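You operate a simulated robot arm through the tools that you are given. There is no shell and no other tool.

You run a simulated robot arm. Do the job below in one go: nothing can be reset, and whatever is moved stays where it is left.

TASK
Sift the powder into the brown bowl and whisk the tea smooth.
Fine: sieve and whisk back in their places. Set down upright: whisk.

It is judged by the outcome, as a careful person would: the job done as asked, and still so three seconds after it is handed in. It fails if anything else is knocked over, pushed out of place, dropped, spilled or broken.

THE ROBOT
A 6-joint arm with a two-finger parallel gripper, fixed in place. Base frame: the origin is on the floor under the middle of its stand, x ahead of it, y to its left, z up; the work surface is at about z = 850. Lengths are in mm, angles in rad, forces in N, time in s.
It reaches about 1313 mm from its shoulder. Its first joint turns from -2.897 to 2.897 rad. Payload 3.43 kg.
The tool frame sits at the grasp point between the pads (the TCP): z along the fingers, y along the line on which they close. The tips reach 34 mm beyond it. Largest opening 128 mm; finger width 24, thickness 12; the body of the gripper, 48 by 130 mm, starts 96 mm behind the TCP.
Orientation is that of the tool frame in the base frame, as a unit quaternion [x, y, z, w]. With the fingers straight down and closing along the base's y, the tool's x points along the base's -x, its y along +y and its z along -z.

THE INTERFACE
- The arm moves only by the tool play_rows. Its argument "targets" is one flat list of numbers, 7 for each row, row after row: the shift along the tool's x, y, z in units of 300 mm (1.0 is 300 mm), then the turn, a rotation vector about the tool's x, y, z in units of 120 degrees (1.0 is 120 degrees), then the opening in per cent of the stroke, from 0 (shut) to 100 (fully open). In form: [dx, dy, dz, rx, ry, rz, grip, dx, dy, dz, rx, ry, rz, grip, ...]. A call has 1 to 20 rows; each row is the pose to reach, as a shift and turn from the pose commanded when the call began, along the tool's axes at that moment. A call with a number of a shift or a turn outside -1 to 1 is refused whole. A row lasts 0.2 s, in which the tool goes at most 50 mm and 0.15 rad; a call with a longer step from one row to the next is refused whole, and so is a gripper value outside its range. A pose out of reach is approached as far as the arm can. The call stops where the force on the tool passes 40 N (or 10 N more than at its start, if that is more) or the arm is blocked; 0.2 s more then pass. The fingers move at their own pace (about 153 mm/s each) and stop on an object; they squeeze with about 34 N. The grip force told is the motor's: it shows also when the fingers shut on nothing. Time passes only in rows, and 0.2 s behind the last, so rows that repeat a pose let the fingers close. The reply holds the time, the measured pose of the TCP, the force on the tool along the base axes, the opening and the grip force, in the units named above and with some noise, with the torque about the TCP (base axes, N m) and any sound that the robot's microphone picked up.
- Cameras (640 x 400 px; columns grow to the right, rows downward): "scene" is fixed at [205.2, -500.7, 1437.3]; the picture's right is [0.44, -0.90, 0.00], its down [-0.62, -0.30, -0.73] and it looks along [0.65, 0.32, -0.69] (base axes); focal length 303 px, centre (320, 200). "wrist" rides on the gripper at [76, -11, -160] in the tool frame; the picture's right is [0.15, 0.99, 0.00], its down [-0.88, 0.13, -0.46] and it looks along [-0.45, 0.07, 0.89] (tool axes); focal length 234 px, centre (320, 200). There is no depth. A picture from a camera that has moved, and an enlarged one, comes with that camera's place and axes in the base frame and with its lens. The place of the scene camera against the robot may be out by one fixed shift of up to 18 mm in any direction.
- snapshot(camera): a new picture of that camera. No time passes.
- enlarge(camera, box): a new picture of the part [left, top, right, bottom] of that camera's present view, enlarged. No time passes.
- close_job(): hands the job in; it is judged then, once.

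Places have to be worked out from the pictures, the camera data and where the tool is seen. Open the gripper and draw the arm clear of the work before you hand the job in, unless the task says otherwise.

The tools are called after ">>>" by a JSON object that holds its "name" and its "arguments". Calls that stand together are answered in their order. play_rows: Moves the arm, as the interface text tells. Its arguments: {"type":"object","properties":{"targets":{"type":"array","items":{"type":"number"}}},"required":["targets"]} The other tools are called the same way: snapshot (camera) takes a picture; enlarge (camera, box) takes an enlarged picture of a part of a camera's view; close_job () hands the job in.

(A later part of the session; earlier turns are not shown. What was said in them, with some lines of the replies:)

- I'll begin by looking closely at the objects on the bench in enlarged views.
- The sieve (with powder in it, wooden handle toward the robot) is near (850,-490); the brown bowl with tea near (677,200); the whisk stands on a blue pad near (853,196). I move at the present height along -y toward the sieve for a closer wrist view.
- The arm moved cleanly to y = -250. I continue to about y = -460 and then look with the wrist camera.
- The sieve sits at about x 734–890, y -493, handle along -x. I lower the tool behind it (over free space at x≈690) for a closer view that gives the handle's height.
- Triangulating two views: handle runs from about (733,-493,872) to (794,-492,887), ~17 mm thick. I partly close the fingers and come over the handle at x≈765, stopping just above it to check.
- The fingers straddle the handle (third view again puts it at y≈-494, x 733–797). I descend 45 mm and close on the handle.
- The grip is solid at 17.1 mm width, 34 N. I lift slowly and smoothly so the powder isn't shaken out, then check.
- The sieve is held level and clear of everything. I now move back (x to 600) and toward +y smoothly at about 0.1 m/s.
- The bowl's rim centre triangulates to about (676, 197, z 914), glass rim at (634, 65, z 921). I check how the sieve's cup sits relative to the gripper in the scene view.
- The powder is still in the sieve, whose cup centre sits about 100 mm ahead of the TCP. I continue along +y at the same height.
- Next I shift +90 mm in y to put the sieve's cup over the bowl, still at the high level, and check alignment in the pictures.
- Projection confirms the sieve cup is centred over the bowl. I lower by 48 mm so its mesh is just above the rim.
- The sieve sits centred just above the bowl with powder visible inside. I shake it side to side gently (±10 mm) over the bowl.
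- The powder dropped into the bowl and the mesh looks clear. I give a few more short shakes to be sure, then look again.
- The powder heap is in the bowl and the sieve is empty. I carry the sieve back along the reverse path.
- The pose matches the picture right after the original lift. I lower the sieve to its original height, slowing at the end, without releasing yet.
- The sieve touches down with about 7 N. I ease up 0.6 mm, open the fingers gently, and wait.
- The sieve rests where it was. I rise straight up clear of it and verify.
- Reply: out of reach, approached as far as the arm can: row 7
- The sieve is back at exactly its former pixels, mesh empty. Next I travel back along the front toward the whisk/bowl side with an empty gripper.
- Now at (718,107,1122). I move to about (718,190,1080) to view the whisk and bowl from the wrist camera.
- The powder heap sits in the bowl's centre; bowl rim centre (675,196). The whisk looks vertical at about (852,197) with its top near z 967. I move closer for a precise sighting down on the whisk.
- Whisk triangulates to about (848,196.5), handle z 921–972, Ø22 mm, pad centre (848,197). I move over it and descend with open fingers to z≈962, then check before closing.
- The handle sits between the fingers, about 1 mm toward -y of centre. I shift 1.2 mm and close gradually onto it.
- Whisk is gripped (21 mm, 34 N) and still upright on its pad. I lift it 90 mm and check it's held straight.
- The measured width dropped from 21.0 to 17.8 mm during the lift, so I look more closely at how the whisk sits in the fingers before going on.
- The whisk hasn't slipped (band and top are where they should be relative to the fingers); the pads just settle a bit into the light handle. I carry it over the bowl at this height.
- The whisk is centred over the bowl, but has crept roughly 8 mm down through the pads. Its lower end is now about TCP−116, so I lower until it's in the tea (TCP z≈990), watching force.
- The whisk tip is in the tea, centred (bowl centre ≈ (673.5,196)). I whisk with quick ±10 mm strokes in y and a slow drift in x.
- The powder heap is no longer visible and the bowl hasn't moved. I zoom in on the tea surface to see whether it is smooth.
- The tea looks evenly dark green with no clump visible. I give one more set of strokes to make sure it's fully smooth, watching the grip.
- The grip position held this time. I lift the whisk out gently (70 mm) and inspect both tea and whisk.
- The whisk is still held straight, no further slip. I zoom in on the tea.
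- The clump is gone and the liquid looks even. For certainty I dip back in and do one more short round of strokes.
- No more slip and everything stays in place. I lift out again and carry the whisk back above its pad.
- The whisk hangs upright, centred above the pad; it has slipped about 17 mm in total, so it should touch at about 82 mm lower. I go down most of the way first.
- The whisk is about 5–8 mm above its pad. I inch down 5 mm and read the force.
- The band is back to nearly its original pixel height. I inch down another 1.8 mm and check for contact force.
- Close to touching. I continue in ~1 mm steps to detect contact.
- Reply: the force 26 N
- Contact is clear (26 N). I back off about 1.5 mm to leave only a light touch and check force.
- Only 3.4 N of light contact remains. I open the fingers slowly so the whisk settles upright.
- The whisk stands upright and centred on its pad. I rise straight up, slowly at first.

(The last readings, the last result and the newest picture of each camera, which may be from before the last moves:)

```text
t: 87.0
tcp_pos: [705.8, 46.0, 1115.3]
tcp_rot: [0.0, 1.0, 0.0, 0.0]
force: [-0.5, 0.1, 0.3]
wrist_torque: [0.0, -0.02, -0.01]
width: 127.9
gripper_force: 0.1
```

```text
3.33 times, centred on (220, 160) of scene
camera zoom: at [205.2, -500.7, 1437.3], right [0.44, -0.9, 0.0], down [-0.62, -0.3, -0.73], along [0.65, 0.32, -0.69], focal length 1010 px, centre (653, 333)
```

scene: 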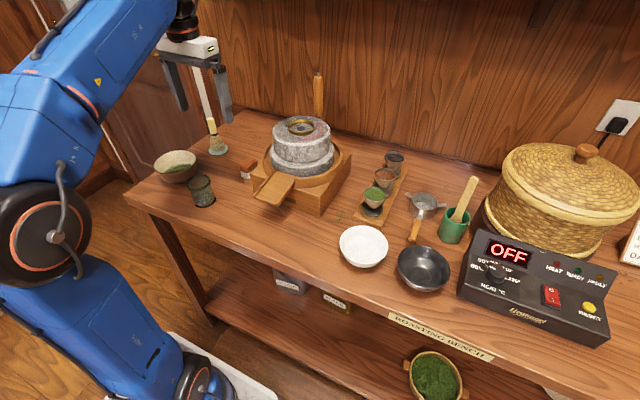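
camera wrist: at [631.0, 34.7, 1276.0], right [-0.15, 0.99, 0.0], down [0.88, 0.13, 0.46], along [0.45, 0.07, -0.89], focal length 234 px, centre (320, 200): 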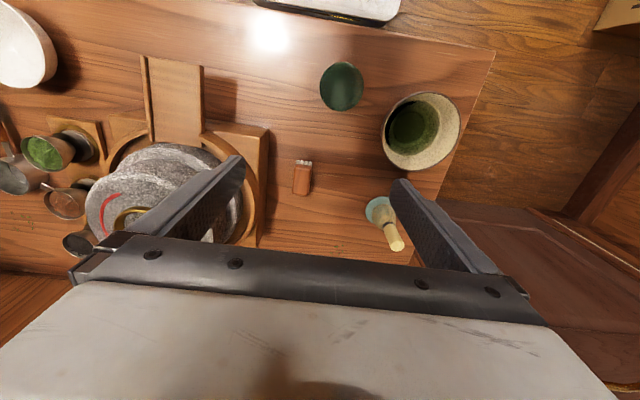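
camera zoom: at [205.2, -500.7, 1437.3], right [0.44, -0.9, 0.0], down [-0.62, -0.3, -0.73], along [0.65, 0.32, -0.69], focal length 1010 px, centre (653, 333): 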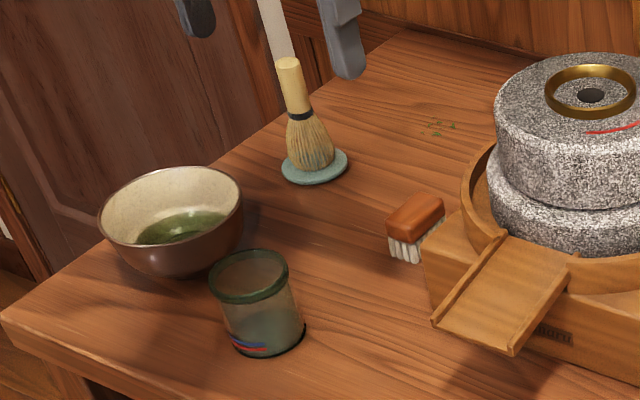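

All items sit where they started; I take a last close look at the tea and the sieve before handing in.

>>> {"name": "enlarge", "arguments": {"camera": "wrist", "box": [370, 80, 470, 180]}}

>>> {"name": "enlarge", "arguments": {"camera": "scene", "box": [150, 140, 205, 185]}}

>>> {"name": "enlarge", "arguments": {"camera": "scene", "box": [330, 130, 490, 260]}}

```text
4.00 times, centred on (420, 130) of wrist
camera zoom: at [631.0, 34.7, 1276.0], right [-0.15, 0.99, 0.0], down [0.88, 0.13, 0.46], along [0.45, 0.07, -0.89], focal length 937 px, centre (-80, 480)
```

zoom: 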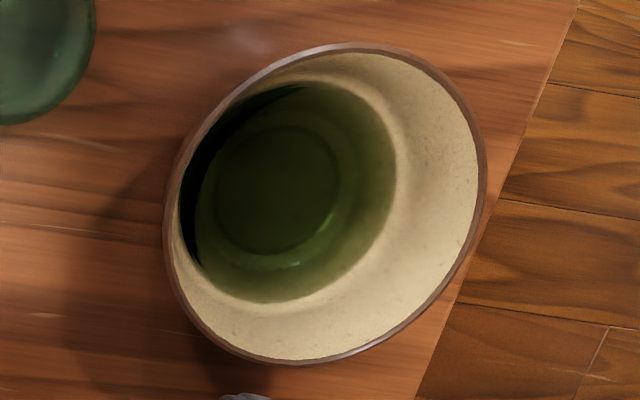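

```text
8.89 times, centred on (178, 162) of scene
camera zoom: at [205.2, -500.7, 1437.3], right [0.44, -0.9, 0.0], down [-0.62, -0.3, -0.73], along [0.65, 0.32, -0.69], focal length 2694 px, centre (1587, 533)
```

zoom: 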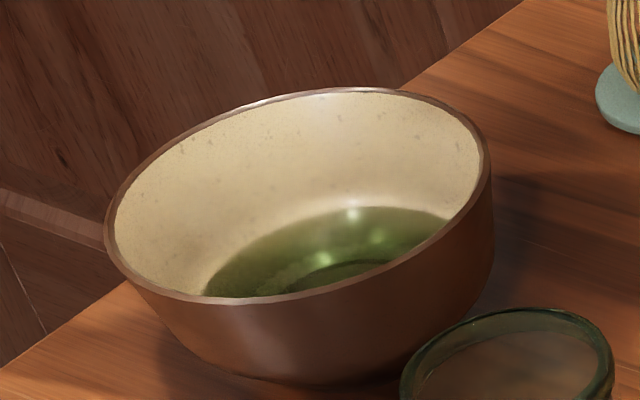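

```text
3.08 times, centred on (410, 195) of scene
camera zoom: at [205.2, -500.7, 1437.3], right [0.44, -0.9, 0.0], down [-0.62, -0.3, -0.73], along [0.65, 0.32, -0.69], focal length 933 px, centre (43, 215)
```

zoom: 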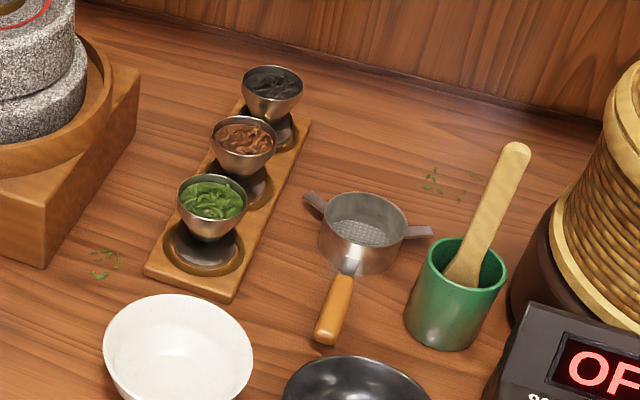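

Everything is where it should be. The tea is even with no lumps and the sieve is empty and back in its spot. The whisk stands upright on its pad, nothing else has moved, and the gripper is open and clear, so I hand the job in.

>>> {"name": "close_job", "arguments": {}}

```text
The job is handed in.
```

I sifted the powder into the brown bowl and whisked the tea until no lumps showed. I then handed the job in. No result has come back yet.

- **Sieve:** it is empty and back where it started, at the same spot in the scene picture.
- **Whisk:** it is standing upright and centred on its pad. It crept about 17 mm down through the fingers while I carried it. I set it down by watching for contact, which briefly reached 26 N before I backed off and let go.
- **Tea:** the powder heap disappeared after the first round of strokes, and I did two more rounds to be sure. I could only judge smoothness by eye from the pictures.
- **Everything else:** the bowl, glass, cups and other items look unmoved. I saw no spills. The gripper is open and the arm is clear of the work.
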